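You operate a simulated robot arm through the tools that you are given. There is no shell and no other tool. Be economical: measure what you need, move in short steps, check, and stop when the job is done.

The job below is to be done with a simulated two-armed robot. You get a single attempt, and the scene is never put back.

## Task
Zero the pocket meter on the drops in its well, dry the well and read the brine.
Fine: flap shut for both buttons; cloth marked SPARE; cloth and bottle go back. Set down upright: dropper bottle marked brine.

Only the result counts: the job must be done as asked and must still hold three seconds after the hand-in. Knocking over, shifting, dropping, spilling or breaking anything else fails it. Flat cloth is picked up by pressing the open fingertips on it (5 to 10 N) and closing them slowly along it; thin cloth reads only 2 to 8 mm in the jaws.

## Robot
Two 7-joint arms with fingered hands on one trunk, on a base that drives. Base frame: it is fixed to the floor where the robot stands at the start and does not move with it; the origin is under the middle of the robot, x ahead of it, y to its left, z up; the surface under the hand at the start is at about z = 900. Lengths are in mm, angles in rad, forces in N, time in s.
The left shoulder is at the start at [70, 169, 1218], the right one opposite. With the tool pointing down near the work surface each hand reaches from about 280 to 680 mm from the robot's upright axis, wherever it stands, measured 20 degrees to its own side. Places, roughly: green button of the pocket meter [400, 0, 900]; pocket meter [400, 0, 900]; pocket meter flap [500, 100, 1000]; well of the pocket meter [400, 100, 900]; white button of the pocket meter [400, 0, 900]. Payload 3.4 kg a hand.
Tool frame (each hand has its own): the origin (TCP) lies between the finger pads and is the grasp point; the fingertips stand 23 mm ahead of it; z points along the fingers, y is the line along which they close. The gripper opens to 116 mm. The gripper's body begins 65 mm behind the TCP. The gripper is a hand of 4 fingers: y runs from the thumb to the fingers, the wrist lies at [0, 0, -211] in the tool frame, and closing takes about 1.5 s.
Orientation is that of the tool frame in the base frame, as a unit quaternion [w, x, y, z]. With the fingers straight down and closing along the base's y, the tool's x points along the base's -x, its y along +y and its z along -z.

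## Interface
- The arms move only by the tool apply_moves. It takes "left_commands", "right_commands" or both (then of equal length, played together; a hand with none holds still); each is a list of rows, each a list of 6 numbers: the shift along the tool's x, y, z in cm, then the turn, a rotation vector about the tool's x, y, z in rad. In form: [[tx, ty, tz, wx, wy, wz], ...]. A call has 1 to 8 rows; each row shifts and turns the commanded pose from where the row before left it, along the tool's axes as they then stand. "left_hand" and "right_hand" are, for a hand that has rows, the closure, from 0 (fully open) to 1 (shut), set as the call begins (left out, the last holds). Rows are played at 5 a second. More than 50 mm and 0.15 rad between two rows, or a gripper value outside its range, and nothing of the call is played. A pose out of reach is approached as far as the arm can. The call stops where the force on the tool passes 40 N (or 10 N more than at its start, if that is more) or the arm is blocked; 0.2 s more then pass. The fingers move at their own pace (about 153 mm/s each) and stop on an object; they squeeze with about 25 N. The grip force told is the motor's: it shows also when the fingers shut on nothing. Time passes only in rows, and 0.2 s behind the last, so rows that do not move let the fingers close. The reply holds the time, the measured pose of the TCP, the force on the tool along the base axes, the opening and the grip force, in the units named above and with some noise, with the torque about the TCP (base axes, N m) and any sound that the robot's microphone picked up, and new pictures: "views" is both (left out), scene, wrist or none (wrist: the cameras of the hands that moved).
- Cameras (640 x 400 px; columns grow to the right, rows downward): "scene" is now at [134.3, 7, 1438.2]; the picture's right is [0.07, -1.00, 0.00], its down [-0.64, -0.05, -0.76] and it looks along [0.76, 0.06, -0.64] (base axes); focal length 219 px, centre (320, 200). "left" rides on the left gripper at [-69, 1, -90] in its tool frame; the picture's right is [-0.01, -1.00, 0.00], its down [0.80, -0.01, -0.61] and it looks along [0.61, -0.01, 0.80] (tool axes); focal length 251 px, centre (320, 200). "right" rides on the right gripper at [69, 1, -90] in its tool frame; the picture's right is [-0.01, 1.00, 0.00], its down [-0.79, -0.01, -0.61] and it looks along [-0.61, -0.01, 0.79] (tool axes); focal length 251 px, centre (320, 200).
- lift_body(by): slides the trunk up (or, below 0, down) by that many mm; the arms and the scene camera ride with it, the base frame stays. It gives what a move gives, with no picture.
- roll_base(legs): drives the robot by 1 to 6 legs, each [ahead, left, turn to the left] in mm, mm and rad, along the robot's own axes; the way and the turn of a leg run together, so that a leg with both is an arc; at most 1500 mm and 3.142 rad a leg. The arms and the cameras ride along, it lands a little off, and it stops where it bumps. It gives what a move gives, and a new picture of the scene camera.
- finger_targets(finger1, finger2, finger3, thumb_bend, hand): sets how far each is bent, from 0 (flat) to 1 (curled in); at 0.3 the hand is open as for a grip, at 0.7 the pads meet at the TCP. One left out holds its place. A second passes; each finger stops where it meets its share of the squeeze, and holds until it gets a number again. A gripper value or a shape takes the hand back. It gives what a move gives, with no picture; readings hold the bend of each and the force on the fingers (four entries, about 0 where the hand has none), thumb and palm.
- grasp_type(shape, hand): the hand has 4 fingers and takes this shape, open, in about a second: jaw (thumb against the fingers, like two jaws); tri (thumb and two fingers); tip (a fingertip pinch); poke (one finger out to press); point (the index stretched); flat (the hand flat); cup (the hand cupped); fist (a fist). The gripper value then closes the fingers along that shape, each until it touches; the sizes above hold for jaw. It gives what a move gives, with no picture.
- head_to(pan, tilt): turns the head with the scene camera to pan (to the left, within 1.501 rad either way) and tilt (down, from -0.506 to 1.204), counted from straight ahead of the robot. It gives what a move gives, and a new picture of the scene camera.
- measure_at(camera, pixels): for up to 12 pixels [column, row] of the newest picture of that camera ("zoom" is the newest enlarged one), the place [x, y, z] in the base frame of the surface seen there, good to about 3 mm. No time passes.
- enlarge(camera, box): a new picture of the part [left, top, right, bottom] of that camera's present view, enlarged. No time passes.
- sign_off(): hands the job in; it is judged then, once.

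Work in short steps. Measure before you move; look again where a grasp or a placing could have gone wrong, and mend it. You have 80 turns and 260 pictures in all, those below and enlarged ones among them. Open the grippers and draw the arms clear of the work before you hand the job in, unless the task says otherwise; then end with one line.

The tools are called after "Emit:" as a command line: name --argument value ..., lists and objects as JSON in quotes. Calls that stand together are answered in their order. apply_moves: Moves the arms, as the interface text tells. Its arguments: {"type":"object","properties":{"left_commands":{"type":"array"},"left_hand":{"type":"number"},"right_commands":{"type":"array"},"right_hand":{"type":"number"},"views":{"type":"string","enum":["both","scene","wrist","none"]}},"required":[]} The other tools are called the same way: lift_body (by) slides the trunk up or down; grasp_type (shape, hand) gives the hand a shape; finger_targets (finger1, finger2, finger3, thumb_bend, hand) moves the fingers one by one; roll_base (legs) drives the base; head_to (pan, tilt) turns the head that bears the scene camera; measure_at (camera, pixels) gives the place of the surface under pixels of a picture; enlarge (camera, box) takes an enlarged picture of a part of a camera's view; sign_off () hands the job in.

At the start:

```text
time: 0.0
left_tool_pos: [399.4, 256.3, 1290.8]
left_tcp_rot: [0.0, -0.001, 1.0, 0.0]
left_wrist_force: [0.8, 0.3, 0.6]
left_torque: [0.03, -0.01, -0.01]
left_opening: 115.8
left_gripper_force: 0.1
left_shape: jaw
left_bend: [0.3, 0.3, 0.3, 0.3]
left_finger forces: [0.0, 0.0, 0.0, 0.1, 0.0, 0.0]
right_tool_pos: [398.1, -101.1, 1290.4]
right_tcp_rot: [0.001, 0.0, 1.0, 0.0]
right_wrist_force: [0.3, 0.9, -0.1]
right_torque: [0.02, 0.01, -0.01]
right_opening: 115.8
right_gripper_force: 0.0
right_shape: jaw
right_bend: [0.3, 0.3, 0.3, 0.3]
right_finger forces: [0.0, 0.0, 0.1, 0.0, 0.0, 0.0]
trunk travel left (down, up): [-725.0, 215.0]
robot x, y, heading: [-1.6, -0.3, 0.003]
head pan, tilt: [0.073, 0.7]
```

scene: 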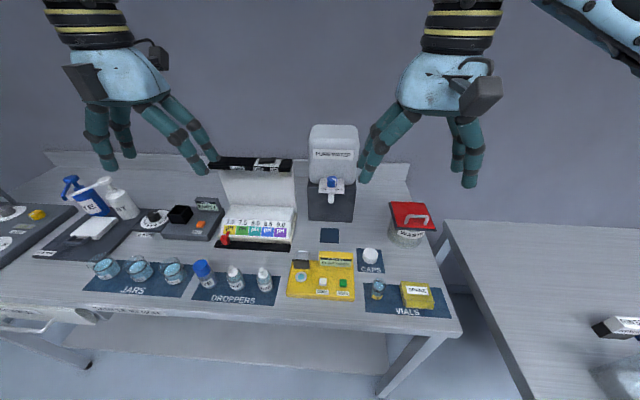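
right: 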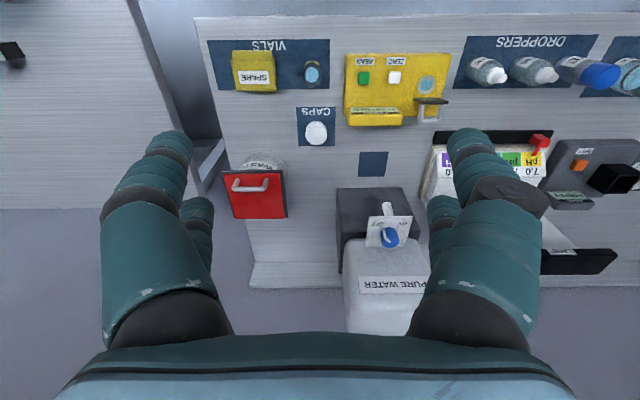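
left: 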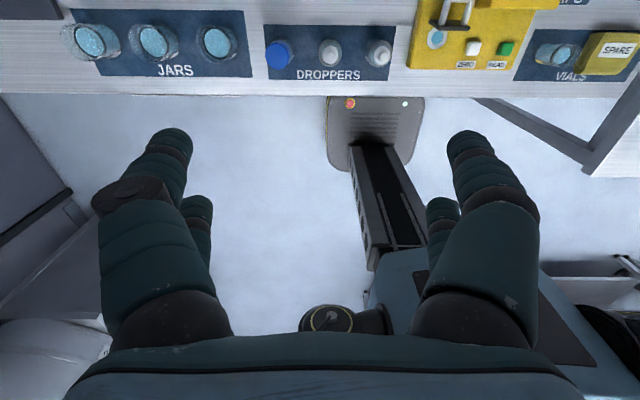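

The meter (yellow) is around px (320,275) in the scene, with droppers to its left and the SPARE cloth at (417,295). I enlarge these areas to read labels.

Emit:
enlarge --camera "scene" --box '[270, 230, 370, 310]'

Emit:
enlarge --camera "scene" --box '[180, 240, 290, 310]'

Emit:
enlarge --camera "right" --box '[200, 30, 460, 180]'

Emit:
enlarge --camera "scene" --box '[350, 190, 470, 330]'

```text
5.00 times, centred on (320, 270) of scene
```

zoom: 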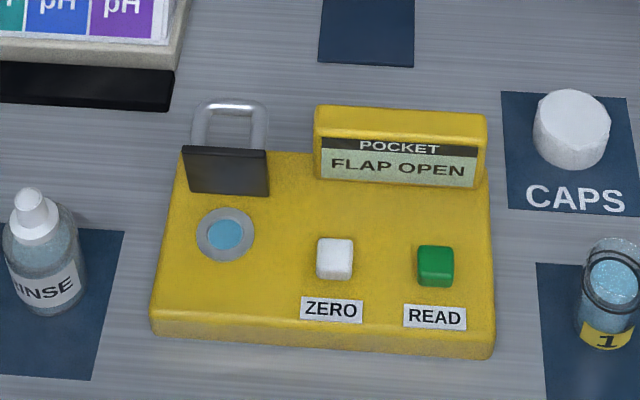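

```text
5.71 times, centred on (235, 275) of scene
```

zoom: 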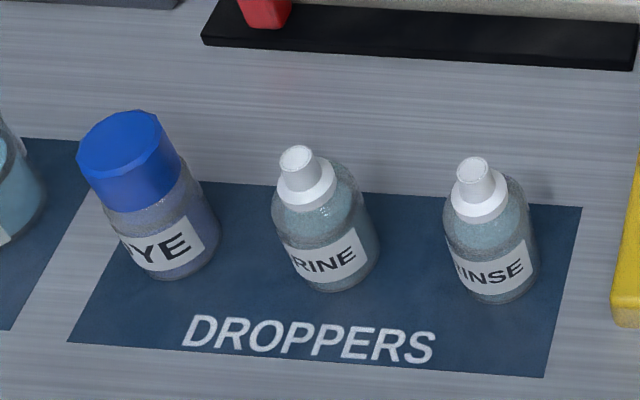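

```text
2.46 times, centred on (330, 105) of right
```

zoom: 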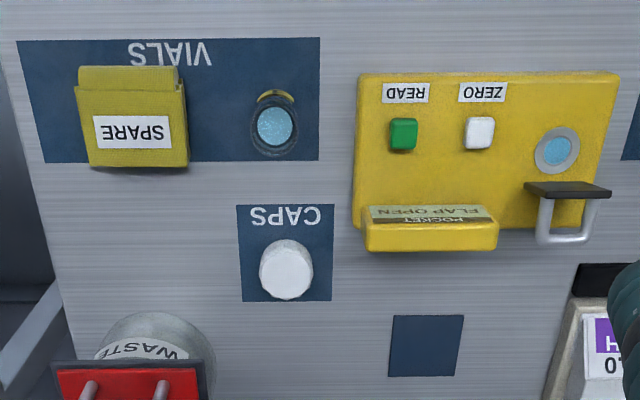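

```text
2.86 times, centred on (410, 260) of scene
```

zoom: 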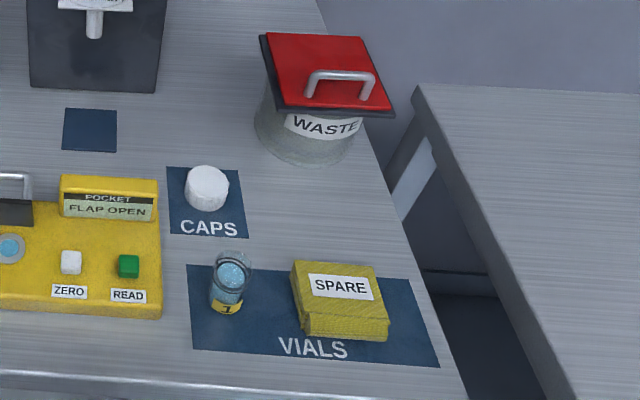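

Zoom shows the flap (black plate with handle) upright behind the well. I measure all key points.

Emit:
measure_at --camera "scene" --pixels '[[301, 276], [323, 282], [343, 282], [301, 264], [301, 252], [297, 258], [307, 263], [289, 296], [352, 300], [354, 270], [335, 257], [301, 258]]'

Emit:
measure_at --camera "scene" --pixels '[[231, 268], [236, 278], [236, 290], [262, 270], [266, 290], [204, 265], [413, 284], [432, 290], [405, 304], [415, 297], [377, 288], [385, 310]]'

Emit:
measure_at --camera "right" --pixels '[[426, 85], [394, 77], [364, 78], [430, 101], [430, 125], [417, 103], [446, 103], [253, 68], [235, 93], [275, 93], [235, 55], [273, 53]]'

```text
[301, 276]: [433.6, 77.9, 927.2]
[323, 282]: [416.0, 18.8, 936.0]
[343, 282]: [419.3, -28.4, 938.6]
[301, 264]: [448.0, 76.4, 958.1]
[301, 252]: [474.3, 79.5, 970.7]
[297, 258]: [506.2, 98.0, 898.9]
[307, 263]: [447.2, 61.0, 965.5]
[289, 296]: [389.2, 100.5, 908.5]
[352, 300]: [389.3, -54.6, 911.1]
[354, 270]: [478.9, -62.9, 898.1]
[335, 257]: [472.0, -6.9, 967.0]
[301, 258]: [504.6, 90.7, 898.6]
```

```text
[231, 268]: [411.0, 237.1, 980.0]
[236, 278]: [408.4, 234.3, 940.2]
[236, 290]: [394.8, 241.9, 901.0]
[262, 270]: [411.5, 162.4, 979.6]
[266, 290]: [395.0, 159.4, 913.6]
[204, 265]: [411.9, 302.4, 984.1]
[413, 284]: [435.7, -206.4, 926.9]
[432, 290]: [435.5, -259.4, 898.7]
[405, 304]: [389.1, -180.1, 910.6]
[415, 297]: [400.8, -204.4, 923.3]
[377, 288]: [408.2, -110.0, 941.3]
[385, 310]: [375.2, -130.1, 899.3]
```

```text
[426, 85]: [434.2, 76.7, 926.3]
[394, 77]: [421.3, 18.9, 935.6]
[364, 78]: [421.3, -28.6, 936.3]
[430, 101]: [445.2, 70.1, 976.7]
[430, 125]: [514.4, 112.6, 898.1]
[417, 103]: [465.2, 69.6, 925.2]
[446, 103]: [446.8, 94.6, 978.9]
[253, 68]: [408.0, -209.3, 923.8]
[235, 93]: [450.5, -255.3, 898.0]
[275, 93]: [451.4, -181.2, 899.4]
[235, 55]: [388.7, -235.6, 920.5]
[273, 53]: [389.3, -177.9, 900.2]
```

Bottles top at z≈980, meter top z≈925, buttons at (420,19) and (420,-28). I give the right hand the poke shape and look at which finger sticks out.

Emit:
grasp_type --hand "right" --shape "poke"

Emit:
apply_moves --right_commands '[[0, 3, 5, 0, 0, 0], [0, 3, 4, 0, 0, 0], [0, 2, 4, 0, 0, 0], [0, 0, 4, 0, 0, 0], [0, 0, 4, 0, 0, 0]]'

```text
time: 0.9
left_tool_pos: [399.3, 255.5, 1291.5]
left_tcp_rot: [0.0, 0.0, 1.0, 0.0]
left_wrist_force: [0.6, -0.3, 0.1]
left_torque: [0.01, -0.01, 0.0]
left_opening: 115.8
left_gripper_force: 0.0
left_shape: jaw
left_bend: [0.3, 0.3, 0.3, 0.3]
left_finger forces: [0.1, 0.0, 0.0, 0.0, 0.0, 0.1]
right_tool_pos: [397.7, -100.8, 1290.3]
right_tcp_rot: [-0.001, 0.001, 1.0, 0.0]
right_wrist_force: [-0.5, -0.2, 0.5]
right_torque: [0.0, 0.03, 0.0]
right_opening: 0.0
right_gripper_force: 0.0
right_shape: poke
right_bend: [1.0, 1.0, 1.0, 0.28]
right_finger forces: [0.0, 0.0, 0.0, 0.1, 0.0, 0.1]
trunk travel left (down, up): [-725.0, 215.0]
robot x, y, heading: [-1.7, 0.3, 0.002]
head pan, tilt: [0.073, 0.7]
```

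```text
refused: row 1 steps farther than a row can; nothing moved
```

Row 1 was too long; I repeat with steps under 50 mm.

Emit:
apply_moves --right_commands '[[0, 3, 4, 0, 0, 0], [0, 3, 4, 0, 0, 0], [0, 2, 4, 0, 0, 0], [0, 0, 4, 0, 0, 0], [0, 0, 4, 0, 0, 0]]'

```text
time: 2.1
left_tool_pos: [400.1, 253.9, 1290.9]
left_tcp_rot: [0.001, -0.001, 1.0, 0.0]
left_wrist_force: [0.3, 0.2, 0.2]
left_torque: [-0.02, -0.04, 0.01]
left_opening: 115.7
left_gripper_force: 0.0
left_shape: jaw
left_bend: [0.3, 0.3, 0.3, 0.3]
left_finger forces: [0.0, 0.0, 0.0, 0.0, 0.0, 0.0]
right_tool_pos: [397.7, -21.6, 1088.3]
right_tcp_rot: [-0.001, 0.001, 1.0, 0.0]
right_wrist_force: [-0.2, 0.0, -0.4]
right_torque: [0.03, -0.03, -0.02]
right_opening: 0.0
right_gripper_force: 0.0
right_shape: poke
right_bend: [1.0, 1.0, 1.0, 0.28]
right_finger forces: [0.0, 0.1, 0.0, 0.0, 0.0, 0.0]
trunk travel left (down, up): [-725.0, 215.0]
robot x, y, heading: [2.4, 1.6, 0.002]
head pan, tilt: [0.073, 0.7]
```

scene: 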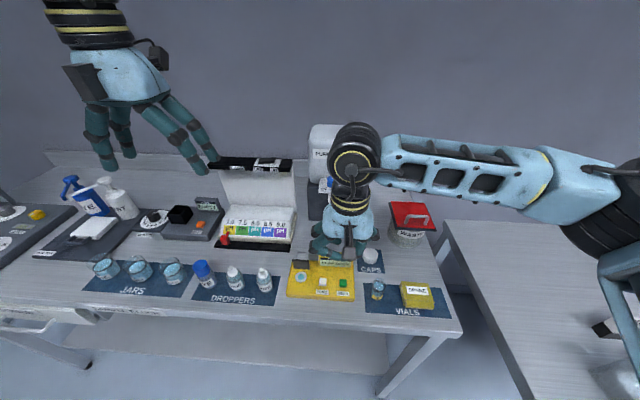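
right: 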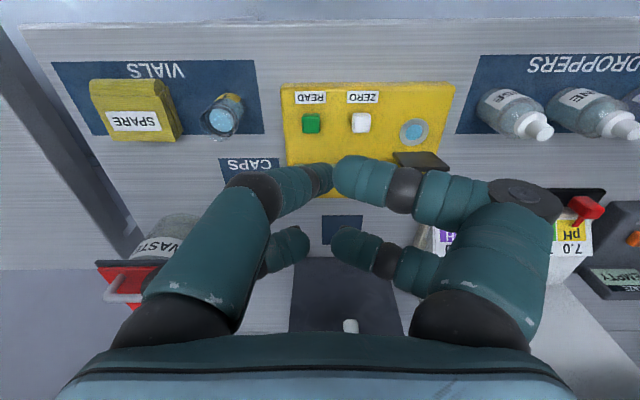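

I look closely at the hand to identify the poking finger.

Emit:
enlarge --camera "scene" --box '[280, 190, 400, 300]'

Emit:
enlarge --camera "right" --box '[140, 130, 560, 390]'

Emit:
measure_at --camera "right" --pixels '[[320, 180], [345, 180], [300, 240], [345, 240], [255, 190], [405, 190], [200, 250], [500, 230], [225, 210], [440, 200]]'

```text
3.64 times, centred on (340, 245) of scene
```

zoom: 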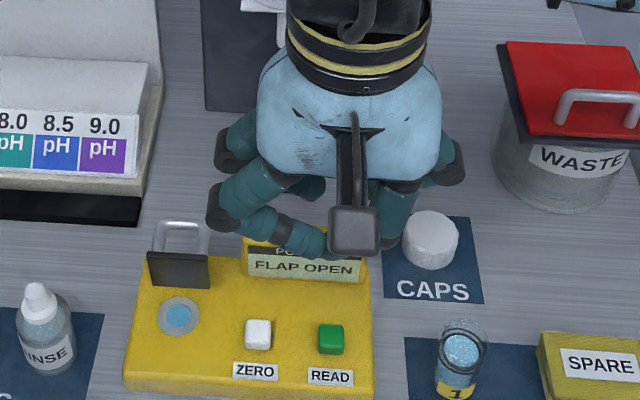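

```text
1.52 times, centred on (350, 260) of right
```

zoom: 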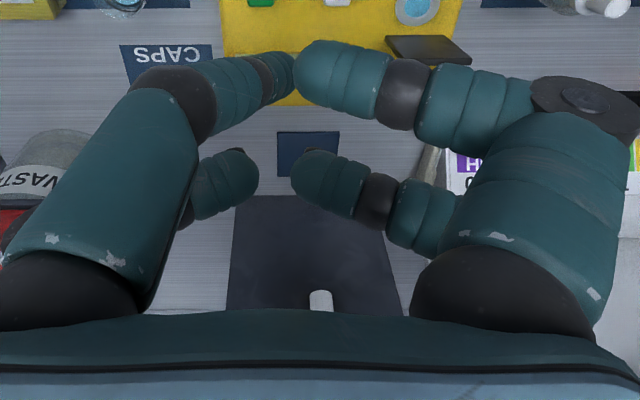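

```text
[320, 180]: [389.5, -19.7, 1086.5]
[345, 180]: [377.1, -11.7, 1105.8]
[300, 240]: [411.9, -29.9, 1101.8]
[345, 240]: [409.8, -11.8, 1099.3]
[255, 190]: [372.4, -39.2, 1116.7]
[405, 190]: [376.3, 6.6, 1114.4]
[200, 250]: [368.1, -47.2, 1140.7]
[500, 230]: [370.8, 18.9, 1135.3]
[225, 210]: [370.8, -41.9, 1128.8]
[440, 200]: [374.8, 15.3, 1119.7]
```

Not much protrudes in poke; I try the point shape to compare.

Emit:
grasp_type --hand "right" --shape "point"

Emit:
enlarge --camera "right" --box '[0, 0, 640, 400]'

Emit:
enlarge --camera "scene" --box '[280, 190, 400, 300]'

```text
time: 3.0
left_tool_pos: [399.5, 254.9, 1291.1]
left_tcp_rot: [0.0, -0.001, 1.0, 0.0]
left_wrist_force: [0.7, -0.8, -0.2]
left_torque: [-0.02, -0.01, 0.03]
left_opening: 115.8
left_gripper_force: 0.0
left_shape: jaw
left_bend: [0.3, 0.3, 0.3, 0.3]
left_finger forces: [0.0, 0.0, 0.0, 0.0, 0.0, 0.0]
right_tool_pos: [397.9, -20.3, 1090.1]
right_tcp_rot: [0.0, 0.0, 1.0, 0.001]
right_wrist_force: [0.1, -0.1, 0.3]
right_torque: [-0.01, 0.05, -0.01]
right_opening: 0.0
right_gripper_force: 0.0
right_shape: point
right_bend: [0.05, 0.82, 0.82, 0.31]
right_finger forces: [0.1, 0.1, 0.0, 0.1, 0.0, 0.0]
trunk travel left (down, up): [-725.0, 215.0]
robot x, y, heading: [-1.7, 0.3, 0.002]
head pan, tilt: [0.073, 0.7]
```

```text
1.00 times, centred on (320, 200) of right (not enlarged: the box is as wide or as high as the picture)
```

zoom: 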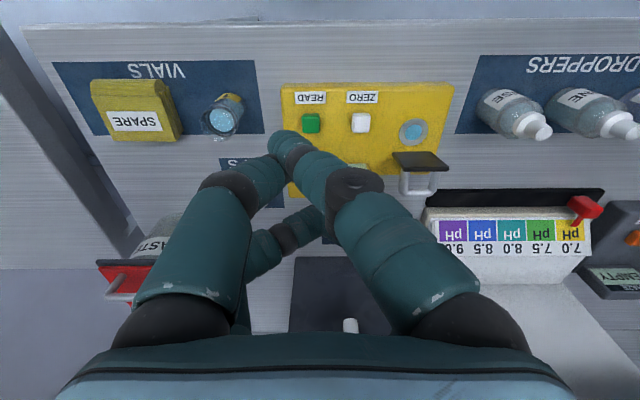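

```text
3.64 times, centred on (340, 245) of scene
```

zoom: 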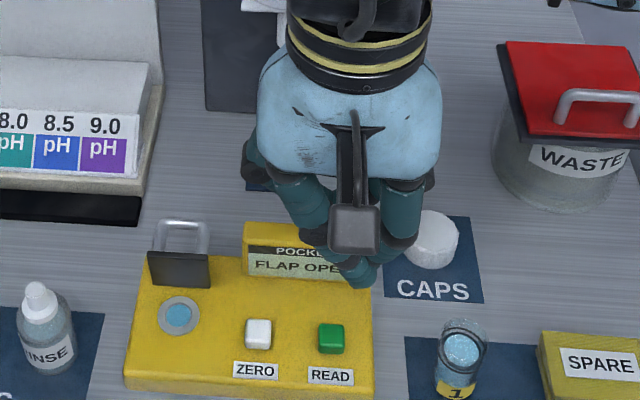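

Point stretches the index past the others (tip at px (285,142)). I measure it.

Emit:
measure_at --camera "right" --pixels '[[285, 142], [282, 132], [276, 142], [295, 140], [300, 160], [250, 180], [230, 200], [330, 195], [325, 220], [405, 183], [425, 165], [420, 150]]'

Emit:
enlarge --camera "right" --box '[360, 90, 480, 210]'

Emit:
measure_at --camera "zoom" --pixels '[[210, 290], [400, 210], [330, 240], [330, 340], [260, 330], [400, 330], [330, 300], [300, 210], [220, 360], [440, 290]]'

```text
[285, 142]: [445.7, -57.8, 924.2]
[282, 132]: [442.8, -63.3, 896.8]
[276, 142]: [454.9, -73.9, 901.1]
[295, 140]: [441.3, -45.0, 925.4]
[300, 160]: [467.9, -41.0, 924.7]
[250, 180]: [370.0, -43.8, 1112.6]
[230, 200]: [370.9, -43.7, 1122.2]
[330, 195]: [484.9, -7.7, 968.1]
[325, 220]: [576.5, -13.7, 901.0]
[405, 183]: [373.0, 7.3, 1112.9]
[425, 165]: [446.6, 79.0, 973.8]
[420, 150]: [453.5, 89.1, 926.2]
```

```text
3.33 times, centred on (420, 150) of right
```

zoom: 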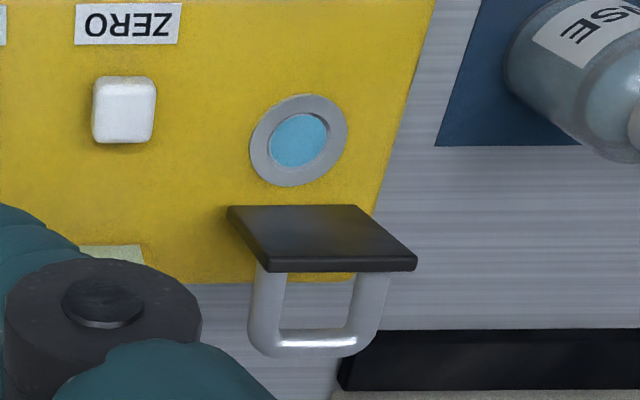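

```text
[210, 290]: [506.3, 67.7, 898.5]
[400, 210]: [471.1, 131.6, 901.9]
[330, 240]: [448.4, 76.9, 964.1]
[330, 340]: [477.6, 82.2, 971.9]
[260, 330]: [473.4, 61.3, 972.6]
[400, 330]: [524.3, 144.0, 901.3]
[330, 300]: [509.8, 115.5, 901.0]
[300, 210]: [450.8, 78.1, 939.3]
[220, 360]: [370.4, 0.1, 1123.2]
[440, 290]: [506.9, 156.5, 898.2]
```

The flap is hinged at about (452,78,927); plate top z≈978, handle bar at (476,79,972). I now measure the index tip in a fresh picture.

Emit:
enlarge --camera "right" --box '[220, 110, 420, 235]'

Emit:
measure_at --camera "zoom" --pixels '[[205, 80], [190, 75], [220, 95], [260, 130], [320, 200], [235, 60], [165, 100], [200, 110], [270, 290], [300, 340], [150, 170], [430, 240]]'

```text
3.20 times, centred on (320, 172) of right
```

zoom: 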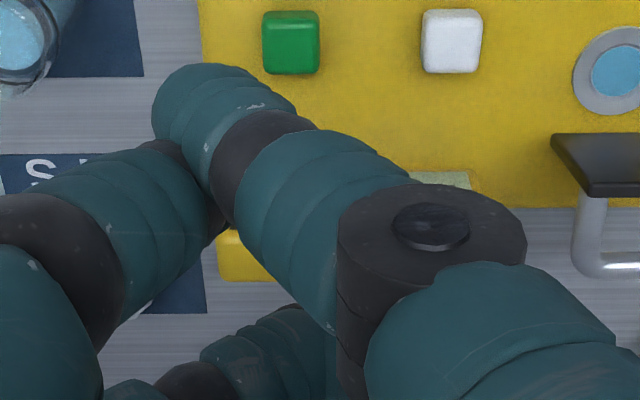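

```text
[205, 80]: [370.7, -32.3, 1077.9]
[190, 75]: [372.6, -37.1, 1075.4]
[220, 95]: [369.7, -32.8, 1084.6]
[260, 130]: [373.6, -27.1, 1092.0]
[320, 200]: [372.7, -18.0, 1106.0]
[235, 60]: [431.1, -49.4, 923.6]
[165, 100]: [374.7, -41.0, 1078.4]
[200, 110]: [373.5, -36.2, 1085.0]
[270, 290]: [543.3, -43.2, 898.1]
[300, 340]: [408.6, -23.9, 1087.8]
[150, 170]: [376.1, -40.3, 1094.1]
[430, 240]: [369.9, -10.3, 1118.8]
```

Index tip is about (-20,-18,-22) from the TCP. I check the pH box clearance behind the flap.

Emit:
enlarge --camera "scene" --box '[200, 150, 370, 256]'

Emit:
measure_at --camera "scene" --pixels '[[295, 248], [293, 238], [296, 212], [290, 215], [292, 180], [292, 170], [292, 160], [225, 175], [328, 185], [350, 215], [310, 190], [333, 175]]'

```text
3.76 times, centred on (285, 203) of scene
```

zoom: 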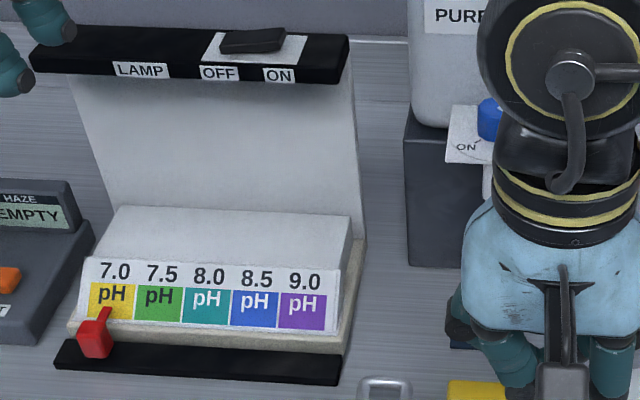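

```text
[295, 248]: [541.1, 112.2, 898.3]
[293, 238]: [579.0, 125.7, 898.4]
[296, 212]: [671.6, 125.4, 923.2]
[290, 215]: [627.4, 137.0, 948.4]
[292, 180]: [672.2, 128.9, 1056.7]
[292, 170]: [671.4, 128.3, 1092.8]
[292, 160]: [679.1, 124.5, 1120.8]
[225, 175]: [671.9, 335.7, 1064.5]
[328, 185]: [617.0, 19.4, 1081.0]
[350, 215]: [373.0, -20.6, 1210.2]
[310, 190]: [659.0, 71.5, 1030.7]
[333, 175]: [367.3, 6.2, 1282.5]
```

Space behind the flap is clear up to x≈560 above z 950. I move the right hand to TCP (520,90,1089), staying high.

Emit:
apply_moves --right_commands '[[-3.05, 2.8, 0, 0, 0, 0], [-3.05, 2.8, 0, 0, 0, 0], [-3.05, 2.8, 0, 0, 0, 0], [-3.05, 2.7, 0, 0, 0, 0], [0, 0, 3, 0, 0, 0], [0, 0, 2, 0, 0, 0]]'

```text
time: 4.4
left_tool_pos: [399.2, 253.7, 1291.1]
left_tcp_rot: [0.001, 0.0, 1.0, 0.0]
left_wrist_force: [0.2, 0.0, 0.5]
left_torque: [-0.02, 0.0, 0.0]
left_opening: 115.8
left_gripper_force: 0.0
left_shape: jaw
left_bend: [0.3, 0.3, 0.3, 0.3]
left_finger forces: [0.0, 0.1, 0.0, 0.0, 0.0, 0.1]
right_tool_pos: [520.5, 89.9, 1040.8]
right_tcp_rot: [0.0, 0.0, 1.0, 0.0]
right_wrist_force: [-0.3, 0.9, 0.0]
right_torque: [0.01, -0.01, 0.0]
right_opening: 0.1
right_gripper_force: 0.0
right_shape: point
right_bend: [0.0, 0.79, 0.83, 0.34]
right_finger forces: [0.1, 0.1, 0.0, 0.0, 0.1, 0.0]
trunk travel left (down, up): [-725.0, 215.0]
robot x, y, heading: [-0.2, -1.5, -0.002]
head pan, tilt: [0.073, 0.7]
```

scene: 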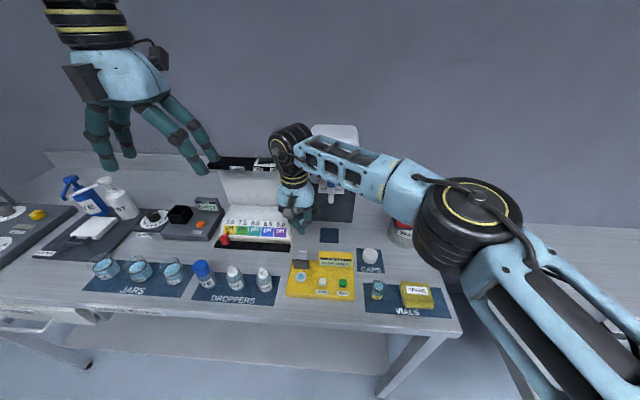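
right: 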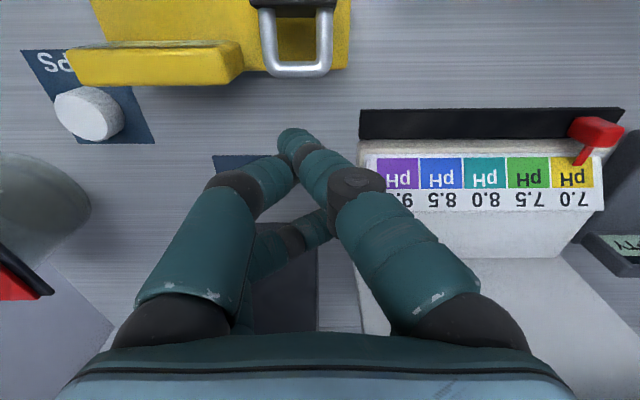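

The tip at px (292,140) is well behind the handle (295,65). I measure both.

Emit:
measure_at --camera "right" --pixels '[[292, 138], [288, 133], [310, 160], [297, 67], [297, 73], [265, 50], [328, 50], [250, 195], [270, 175], [235, 50]]'

```text
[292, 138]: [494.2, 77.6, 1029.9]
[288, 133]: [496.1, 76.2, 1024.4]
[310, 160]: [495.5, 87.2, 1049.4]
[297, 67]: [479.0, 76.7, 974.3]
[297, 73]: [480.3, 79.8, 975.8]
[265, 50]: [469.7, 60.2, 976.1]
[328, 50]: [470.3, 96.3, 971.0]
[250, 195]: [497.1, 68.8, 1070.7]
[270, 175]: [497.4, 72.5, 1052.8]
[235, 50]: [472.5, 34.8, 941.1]
```

Index front face is x≈494 and the bar's back x≈481. I lower 62 mm (tip to ~955), then push 20 mm toward the robot.

Emit:
apply_moves --right_commands '[[0, 0, 3, 0, 0, 0], [0, 0, 3.2, 0, 0, 0], [1, 0, 0, 0, 0, 0], [1, 0, 0, 0, 0, 0], [1, 0, 0, 0, 0, 0]]'

```text
time: 5.6
left_tool_pos: [399.3, 255.7, 1291.5]
left_tcp_rot: [-0.002, -0.001, 1.0, 0.0]
left_wrist_force: [0.3, 0.5, 0.6]
left_torque: [-0.01, 0.02, 0.0]
left_opening: 116.2
left_gripper_force: 0.0
left_shape: jaw
left_bend: [0.3, 0.3, 0.3, 0.3]
left_finger forces: [0.1, 0.0, 0.0, 0.1, 0.0, 0.0]
right_tool_pos: [488.8, 91.1, 978.9]
right_tcp_rot: [0.0, 0.001, 1.0, 0.001]
right_wrist_force: [-0.5, -0.1, -0.6]
right_torque: [-0.02, 0.02, 0.0]
right_opening: 0.0
right_gripper_force: 0.0
right_shape: point
right_bend: [0.0, 0.79, 0.83, 0.36]
right_finger forces: [0.0, 0.1, 0.0, 0.0, 0.0, 0.1]
trunk travel left (down, up): [-725.0, 215.0]
robot x, y, heading: [1.4, 1.0, 0.002]
head pan, tilt: [0.073, 0.7]
```

scene: 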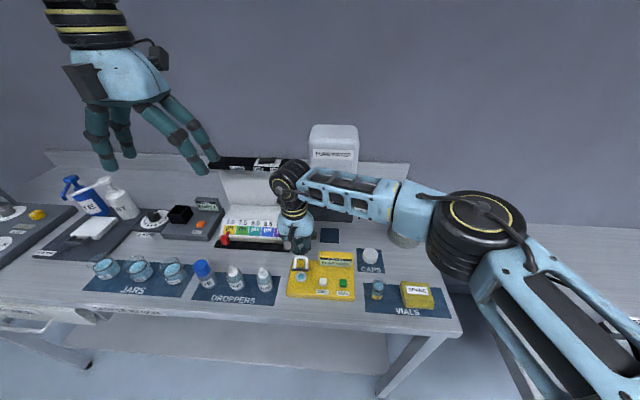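
right: 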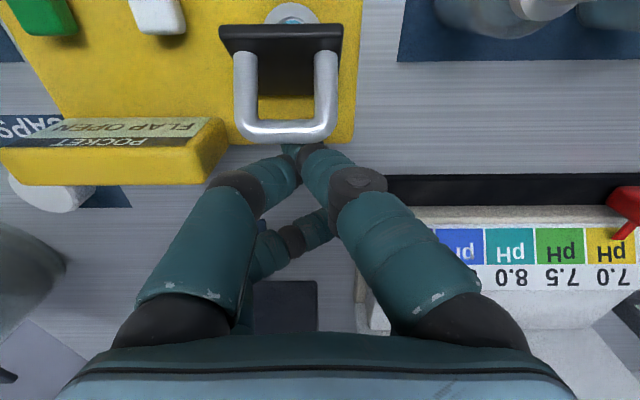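

The flap may have moved or the finger slipped under the bar; I look closer.

Emit:
enlarge --camera "right" --box '[200, 0, 420, 220]'

Emit:
measure_at --camera "zoom" --pixels '[[140, 375], [230, 60], [230, 120], [235, 180], [265, 300], [300, 330], [190, 350]]'

Emit:
enlarge --camera "scene" --box '[260, 220, 360, 305]'

Emit:
measure_at --camera "right" --pixels '[[287, 127], [280, 35], [280, 70], [245, 90], [322, 90], [315, 165], [287, 150], [272, 175]]'

```text
1.82 times, centred on (310, 110) of right
```

zoom: 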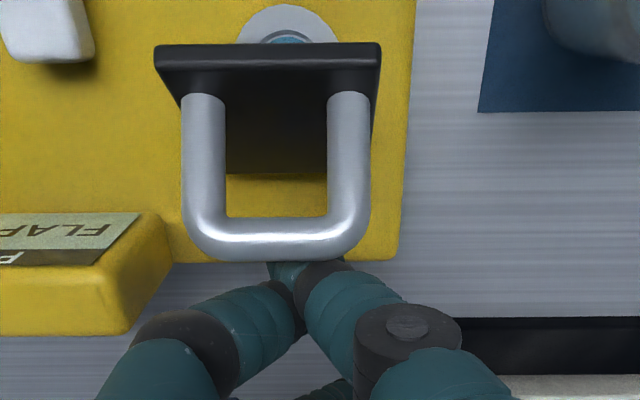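

```text
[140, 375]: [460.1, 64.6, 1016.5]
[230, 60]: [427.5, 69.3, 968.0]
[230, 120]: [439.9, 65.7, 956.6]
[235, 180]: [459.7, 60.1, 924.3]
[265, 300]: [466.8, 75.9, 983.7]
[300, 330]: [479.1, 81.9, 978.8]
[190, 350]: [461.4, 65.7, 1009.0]
```

```text
4.71 times, centred on (310, 262) of scene
```

zoom: 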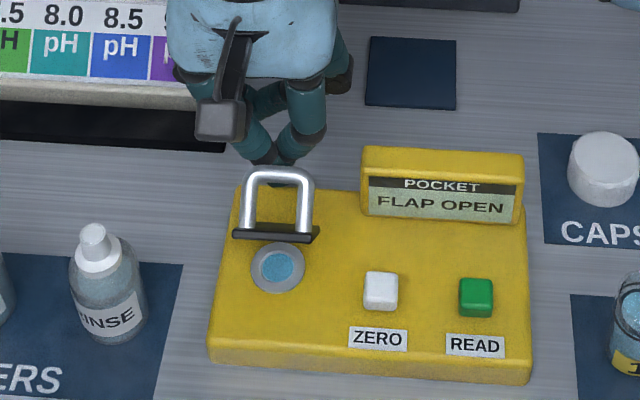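

```text
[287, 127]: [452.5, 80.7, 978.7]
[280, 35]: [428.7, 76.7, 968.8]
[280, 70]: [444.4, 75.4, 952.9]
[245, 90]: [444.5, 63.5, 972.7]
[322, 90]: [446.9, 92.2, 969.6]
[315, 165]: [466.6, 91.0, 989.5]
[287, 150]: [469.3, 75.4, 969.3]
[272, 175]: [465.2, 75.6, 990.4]
```

The flap is swinging forward (plate top now (428,969)). I keep pushing, lowering slightly.

Emit:
apply_moves --right_commands '[[1, 0, 0, 0, 0, 0], [1, 0, 0, 0, 0, 0], [1, 0, 0.3, 0, 0, 0], [1, 0, 0.3, 0, 0, 0], [1, 0, 0.3, 0, 0, 0]]'

Emit:
enlarge --camera "scene" --box '[260, 220, 360, 305]'

```text
time: 7.0
left_tool_pos: [404.3, 254.9, 1290.7]
left_tcp_rot: [-0.002, -0.001, 1.0, 0.001]
left_wrist_force: [-0.1, 0.5, -0.5]
left_torque: [-0.02, -0.04, 0.02]
left_opening: 116.1
left_gripper_force: 0.1
left_shape: jaw
left_bend: [0.3, 0.3, 0.3, 0.3]
left_finger forces: [0.1, 0.0, 0.0, 0.0, 0.1, 0.0]
right_tool_pos: [450.1, 87.8, 970.6]
right_tcp_rot: [0.007, 0.004, 1.0, 0.002]
right_wrist_force: [32.1, 1.8, 0.6]
right_torque: [0.06, -0.29, 0.04]
right_opening: 0.3
right_gripper_force: 0.0
right_shape: point
right_bend: [0.0, 0.79, 0.83, 0.37]
right_finger forces: [64.7, 0.1, 0.1, 0.0, 0.0, 0.1]
trunk travel left (down, up): [-725.0, 215.0]
robot x, y, heading: [3.1, -4.0, -0.003]
head pan, tilt: [0.073, 0.7]
stopped in row 5 (right hand): the force on the tool passed its limit at 42 N (the readings are from after the stop); the commanded pose is now the measured one
```

scene: 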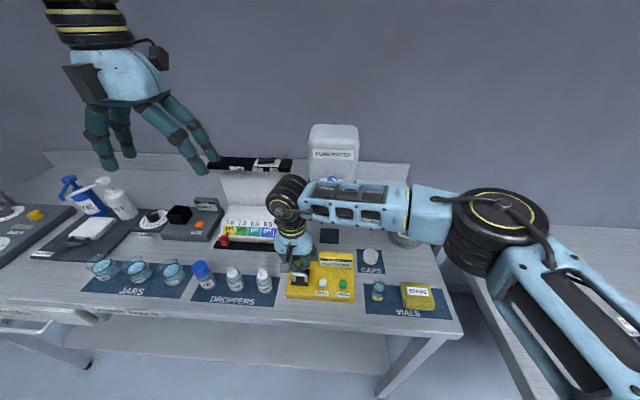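
right: 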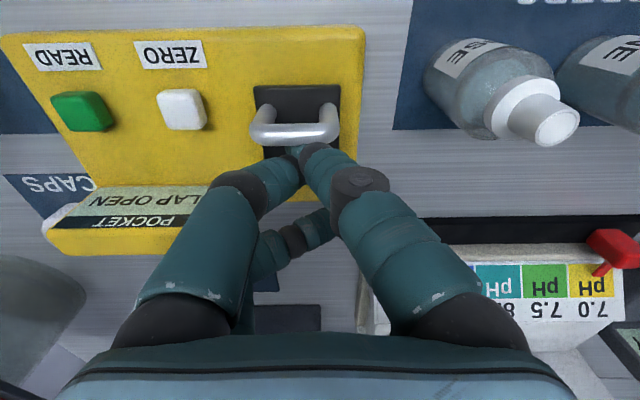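

```text
4.71 times, centred on (310, 262) of scene
```

zoom: 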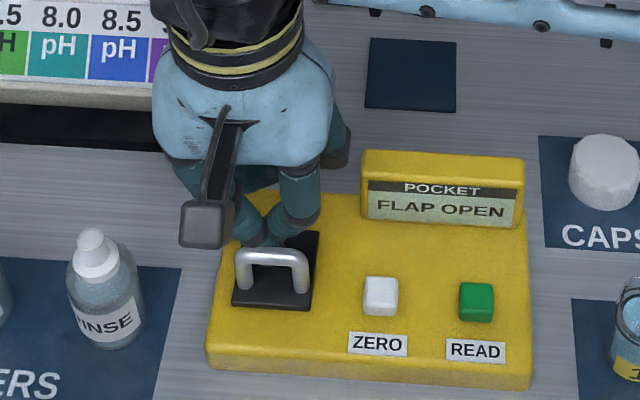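

The flap seems down but the finger is loading it; I back off and check display and meter position.

Emit:
apply_moves --right_commands '[[-1, 0, 0, 0, 0, 0], [0, 0, -3, 0, 0, 0], [0, 0, -3, 0, 0, 0]]'

Emit:
enlarge --camera "scene" --box '[260, 220, 360, 305]'

Emit:
measure_at --camera "zoom" --pixels '[[272, 250], [275, 292], [240, 300], [308, 300], [380, 284], [475, 288], [215, 355], [525, 370], [300, 245]]'

```text
time: 7.8
left_tool_pos: [400.6, 256.5, 1291.6]
left_tcp_rot: [0.0, -0.001, 1.0, 0.0]
left_wrist_force: [-0.3, 0.6, 0.4]
left_torque: [0.01, -0.01, 0.01]
left_opening: 116.0
left_gripper_force: 0.0
left_shape: jaw
left_bend: [0.3, 0.3, 0.3, 0.3]
left_finger forces: [0.0, 0.0, 0.1, 0.1, 0.0, 0.1]
right_tool_pos: [453.5, 87.7, 1029.2]
right_tcp_rot: [0.003, 0.002, 1.0, 0.001]
right_wrist_force: [-0.2, -0.8, -0.4]
right_torque: [0.0, 0.01, 0.01]
right_opening: 0.3
right_gripper_force: 0.0
right_shape: point
right_bend: [0.0, 0.78, 0.83, 0.38]
right_finger forces: [0.0, 0.0, 0.0, 0.0, 0.1, 0.0]
trunk travel left (down, up): [-725.0, 215.0]
robot x, y, heading: [1.1, 0.6, 0.003]
head pan, tilt: [0.073, 0.7]
```

scene: 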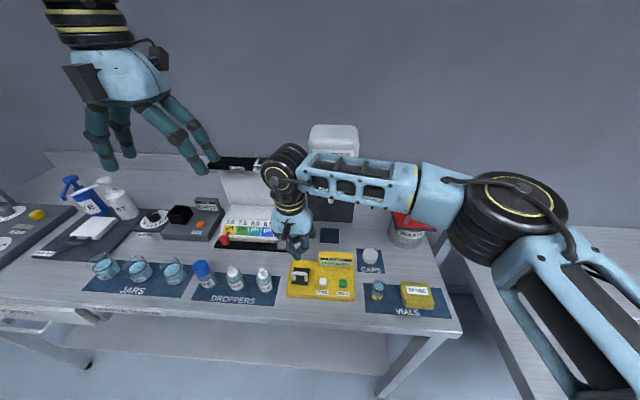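
right: 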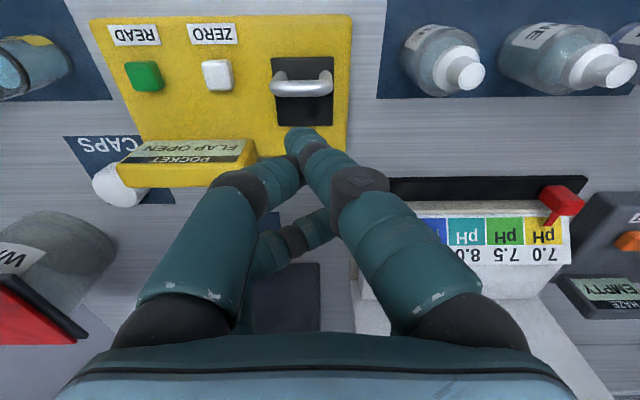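

```text
4.71 times, centred on (310, 262) of scene
```

zoom: 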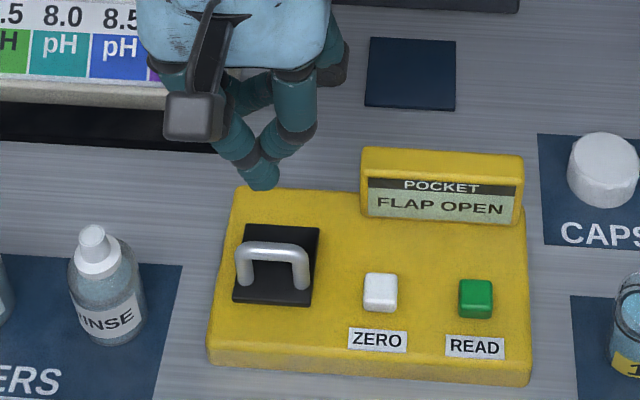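

```text
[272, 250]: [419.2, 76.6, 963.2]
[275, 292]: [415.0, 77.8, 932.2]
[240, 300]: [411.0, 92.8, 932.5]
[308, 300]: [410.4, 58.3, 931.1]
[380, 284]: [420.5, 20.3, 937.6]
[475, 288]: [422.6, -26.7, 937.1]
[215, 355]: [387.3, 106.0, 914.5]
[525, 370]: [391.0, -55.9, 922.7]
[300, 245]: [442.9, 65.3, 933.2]
```

Meter unmoved and flap lies flat (z≈932), but display still reads FLAP OPEN. I press the handle lightly from above at (419,77) to make sure it's seated.

Emit:
apply_moves --right_commands '[[1.4, 0.7, 0, 0, 0, 0], [0, 0, 3, 0, 0, 0], [0, 0, 0.8, 0, 0, 0], [0, 0, 0.4, 0, 0, 0], [0, 0, 0.3, 0, 0, 0]]' --views "wrist"

Emit:
enlarge --camera "scene" --box '[260, 220, 360, 305]'

```text
time: 9.0
left_tool_pos: [397.5, 255.7, 1292.5]
left_tcp_rot: [0.001, -0.001, 1.0, 0.0]
left_wrist_force: [-0.3, -0.2, 0.1]
left_torque: [0.01, -0.04, -0.03]
left_opening: 116.3
left_gripper_force: 0.1
left_shape: jaw
left_bend: [0.3, 0.3, 0.3, 0.3]
left_finger forces: [0.1, 0.0, 0.0, 0.0, 0.1, 0.0]
right_tool_pos: [438.6, 97.7, 989.5]
right_tcp_rot: [0.007, 0.003, 1.0, 0.006]
right_wrist_force: [-0.9, 4.8, 19.6]
right_torque: [-0.02, 0.3, -0.05]
right_opening: 0.3
right_gripper_force: 0.0
right_shape: point
right_bend: [0.0, 0.78, 0.83, 0.38]
right_finger forces: [0.0, 0.0, 0.1, 0.0, 0.0, 0.1]
trunk travel left (down, up): [-725.0, 215.0]
robot x, y, heading: [3.3, -1.8, 0.001]
head pan, tilt: [0.073, 0.7]
stopped in row 5 (right hand): the force on the tool passed its limit at 42 N (the readings are from after the stop); the commanded pose is now the measured one
```

right: 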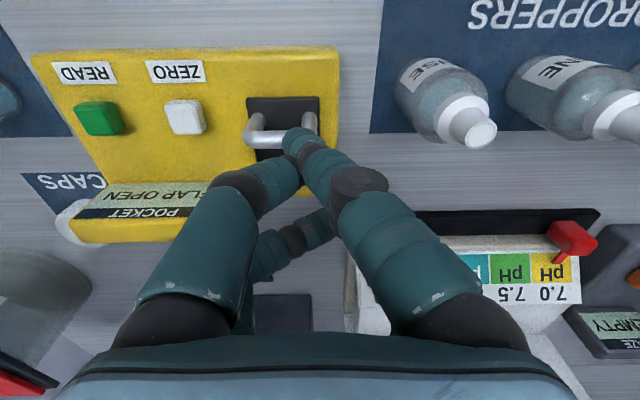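

```text
4.71 times, centred on (310, 262) of scene
```

zoom: 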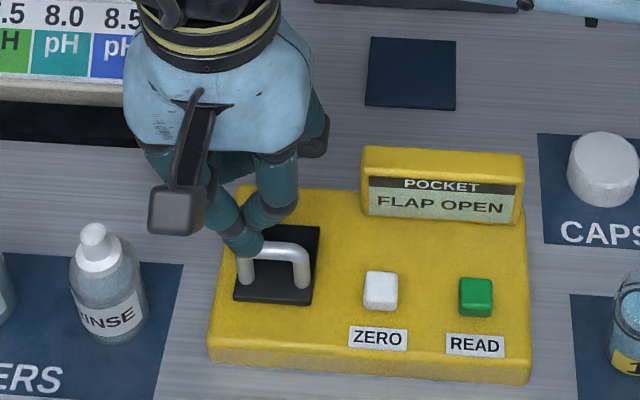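

Flap is firmly shut. Now I raise, move over ZERO at (420,20), and lean the hand 0.4 rad so the curled fingers stay clear of the display housing.

Emit:
apply_moves --right_commands '[[0, 0, -2.5, 0, 0, 0], [0, 0, -2.5, 0, 0, 0], [0, -3, 0, 0, -0.13, 0], [0, -3, 0, 0, -0.13, 0], [0.9, 0, 0, 0, -0.14, 0]]'

Emit:
enlarge --camera "scene" --box '[260, 220, 360, 305]'

```text
time: 10.2
left_tool_pos: [396.5, 260.3, 1291.2]
left_tcp_rot: [0.002, -0.001, 1.0, -0.002]
left_wrist_force: [-0.3, -0.2, 0.5]
left_torque: [-0.03, -0.04, 0.0]
left_opening: 115.9
left_gripper_force: 0.0
left_shape: jaw
left_bend: [0.3, 0.3, 0.3, 0.3]
left_finger forces: [0.0, 0.1, 0.1, 0.0, 0.0, 0.0]
right_tool_pos: [430.2, 38.8, 1036.3]
right_tcp_rot: [0.206, 0.004, 0.978, 0.002]
right_wrist_force: [0.0, 0.5, -0.2]
right_torque: [-0.03, -0.02, 0.01]
right_opening: 0.1
right_gripper_force: 0.2
right_shape: point
right_bend: [0.0, 0.78, 0.82, 0.38]
right_finger forces: [0.0, 0.0, 0.1, 0.1, 0.1, 0.1]
trunk travel left (down, up): [-725.0, 215.0]
robot x, y, heading: [-0.6, -0.8, 0.001]
head pan, tilt: [0.073, 0.7]
```

scene: 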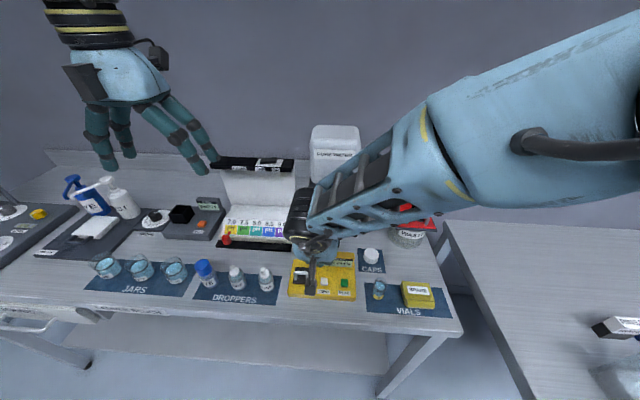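
right: 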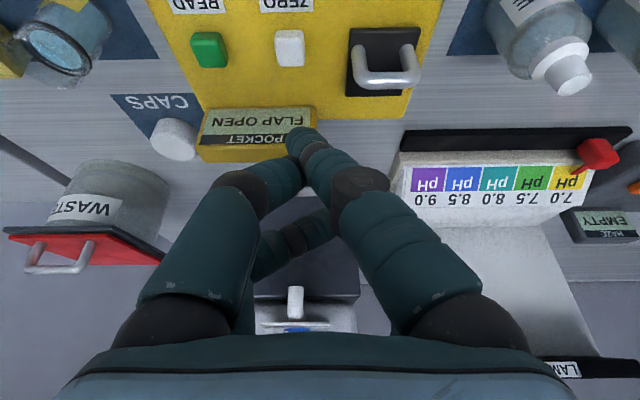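

```text
4.71 times, centred on (310, 262) of scene
```

zoom: 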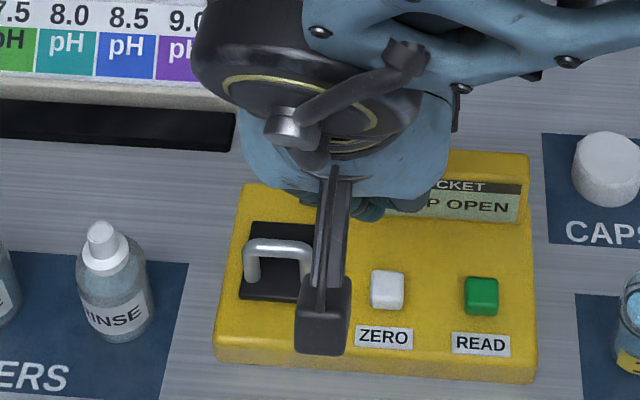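

I check the tip's measured place (px (298,135)) and the housing's front.

Emit:
measure_at --camera "right" --pixels '[[298, 135], [293, 132], [303, 145], [290, 50], [207, 50], [310, 112], [280, 108], [330, 165]]'

```text
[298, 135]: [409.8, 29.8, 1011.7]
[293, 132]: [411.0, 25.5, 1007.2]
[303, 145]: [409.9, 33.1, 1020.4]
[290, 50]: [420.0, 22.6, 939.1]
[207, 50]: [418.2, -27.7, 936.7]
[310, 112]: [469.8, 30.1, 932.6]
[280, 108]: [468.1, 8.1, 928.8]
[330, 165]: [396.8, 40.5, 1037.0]
```

Tip ≈ (418,23,1002); I nudge to the button centre and lower 50 mm.

Emit:
apply_moves --right_commands '[[0.79, -0.3, 2.38, 0, 0, 0], [0.97, 0, 2.3, 0, 0, 0]]' --views "wrist"

Emit:
measure_at --camera "right" --pixels '[[298, 135], [293, 132], [303, 145]]'

```text
time: 11.0
left_tool_pos: [400.5, 255.0, 1290.8]
left_tcp_rot: [0.0, -0.001, 1.0, 0.0]
left_wrist_force: [-0.5, 0.5, 0.5]
left_torque: [0.0, -0.01, 0.0]
left_opening: 115.9
left_gripper_force: 0.1
left_shape: jaw
left_bend: [0.3, 0.3, 0.3, 0.3]
left_finger forces: [0.0, 0.1, 0.0, 0.0, 0.0, 0.1]
right_tool_pos: [452.2, 32.7, 1021.9]
right_tcp_rot: [0.211, 0.028, 0.976, 0.039]
right_wrist_force: [-0.1, 0.5, -0.3]
right_torque: [-0.01, 0.04, -0.03]
right_opening: 0.0
right_gripper_force: 0.2
right_shape: point
right_bend: [0.0, 0.78, 0.83, 0.38]
right_finger forces: [0.0, 0.0, 0.1, 0.0, 0.0, 0.0]
right hand out of reach, approached as far as the arm can: row 2
trunk travel left (down, up): [-725.0, 215.0]
robot x, y, heading: [0.4, 2.4, -0.001]
head pan, tilt: [0.073, 0.7]
stopped in row 2 (right hand): the arm was blocked; the commanded pose is now the measured one
```

right: 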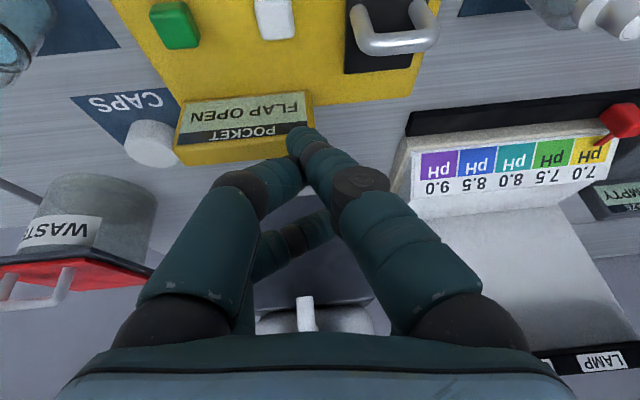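

```text
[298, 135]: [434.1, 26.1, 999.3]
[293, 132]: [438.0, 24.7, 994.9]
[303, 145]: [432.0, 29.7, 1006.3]
```

The lean folded the arm too tightly; the hand is free but out of reach. I raise it, then back the base up 120 mm to gain room.

Emit:
apply_moves --right_commands '[[-1.2, 0, -2.8, 0, 0, 0], [0, 0, -2, 0, 0, 0]]' --views "none"

Emit:
roll_base --legs '[[-120, 0, 0]]'

```text
time: 11.6
left_tool_pos: [399.9, 254.2, 1291.6]
left_tcp_rot: [0.001, 0.0, 1.0, 0.0]
left_wrist_force: [-0.8, -0.6, -0.5]
left_torque: [-0.03, -0.02, 0.0]
left_opening: 116.1
left_gripper_force: 0.1
left_shape: jaw
left_bend: [0.3, 0.3, 0.3, 0.3]
left_finger forces: [0.0, 0.0, 0.0, 0.1, 0.0, 0.1]
right_tool_pos: [442.0, 30.2, 1065.6]
right_tcp_rot: [0.211, 0.024, 0.977, 0.034]
right_wrist_force: [0.0, -1.4, 0.8]
right_torque: [0.0, 0.0, 0.01]
right_opening: 0.0
right_gripper_force: 0.1
right_shape: point
right_bend: [0.0, 0.78, 0.83, 0.39]
right_finger forces: [0.0, 0.0, 0.1, 0.0, 0.1, 0.0]
trunk travel left (down, up): [-725.0, 215.0]
robot x, y, heading: [1.4, -1.3, -0.002]
head pan, tilt: [0.073, 0.7]
```

```text
time: 12.8
left_tool_pos: [283.4, 255.6, 1290.2]
left_tcp_rot: [0.0, -0.001, 1.0, 0.0]
left_wrist_force: [0.4, -0.1, 0.5]
left_torque: [0.0, -0.04, 0.0]
left_opening: 115.8
left_gripper_force: 0.0
left_shape: jaw
left_bend: [0.3, 0.3, 0.3, 0.3]
left_finger forces: [0.1, 0.0, 0.0, 0.0, 0.1, 0.0]
right_tool_pos: [325.8, 30.9, 1064.5]
right_tcp_rot: [0.209, 0.025, 0.977, 0.034]
right_wrist_force: [-0.6, 0.6, -0.3]
right_torque: [-0.04, -0.03, -0.04]
right_opening: 0.1
right_gripper_force: 0.0
right_shape: point
right_bend: [0.0, 0.78, 0.83, 0.39]
right_finger forces: [0.0, 0.0, 0.0, 0.1, 0.1, 0.0]
trunk travel left (down, up): [-725.0, 215.0]
robot x, y, heading: [-116.8, 2.8, -0.001]
head pan, tilt: [0.073, 0.7]
```

scene: 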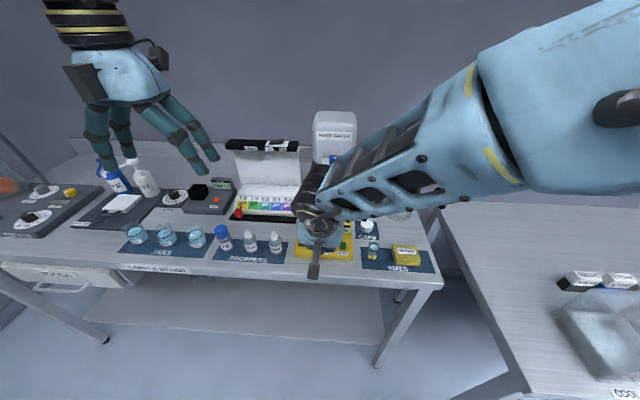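

Now I square the orientation, and advance to TCP (432,36), tip over ZERO.

Emit:
apply_moves --right_commands '[[0, 0, 0, 0.057, 0.019, -0.063], [-3.25, 0.17, 1.37, 0, 0, 0], [-3.25, 0.17, 1.37, 0, 0, 0], [-3.25, 0.17, 1.37, 0, 0, 0], [0.97, 0, 2.3, 0, 0, 0], [0.78, 0, 1.84, 0, 0, 0]]'

Emit:
measure_at --camera "right" --pixels '[[298, 135], [293, 132], [303, 145], [290, 131]]'

```text
time: 14.2
left_tool_pos: [282.7, 254.9, 1292.1]
left_tcp_rot: [0.0, -0.001, 1.0, 0.0]
left_wrist_force: [1.1, -0.3, 0.6]
left_torque: [0.0, 0.0, 0.02]
left_opening: 115.9
left_gripper_force: 0.1
left_shape: jaw
left_bend: [0.3, 0.3, 0.3, 0.3]
left_finger forces: [0.0, 0.0, 0.0, 0.0, 0.1, 0.1]
right_tool_pos: [432.3, 36.3, 1020.5]
right_tcp_rot: [0.201, 0.0, 0.98, 0.0]
right_wrist_force: [0.2, -0.9, 0.0]
right_torque: [0.04, 0.02, 0.0]
right_opening: 0.0
right_gripper_force: 0.1
right_shape: point
right_bend: [0.0, 0.78, 0.82, 0.39]
right_finger forces: [0.0, 0.0, 0.1, 0.0, 0.0, 0.0]
trunk travel left (down, up): [-725.0, 215.0]
robot x, y, heading: [-120.3, -3.7, 0.004]
head pan, tilt: [0.073, 0.7]
```

scene: 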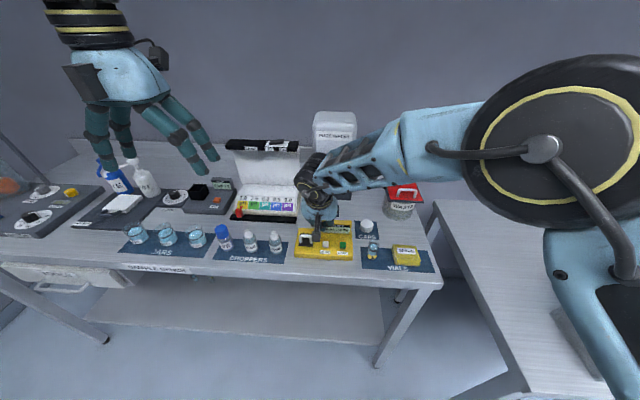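
right: 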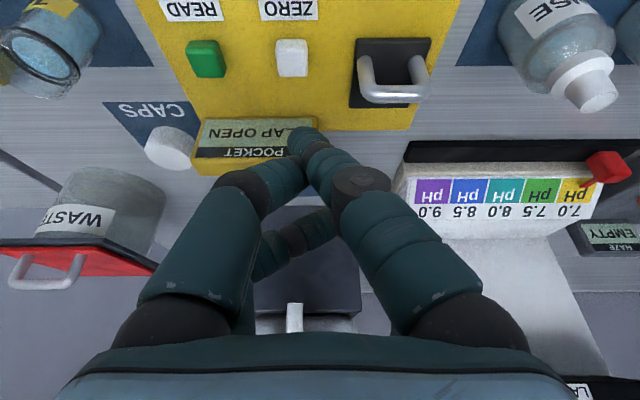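

```text
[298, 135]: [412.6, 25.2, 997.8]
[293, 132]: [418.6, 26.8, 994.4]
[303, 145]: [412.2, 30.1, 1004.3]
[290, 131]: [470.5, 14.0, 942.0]
```

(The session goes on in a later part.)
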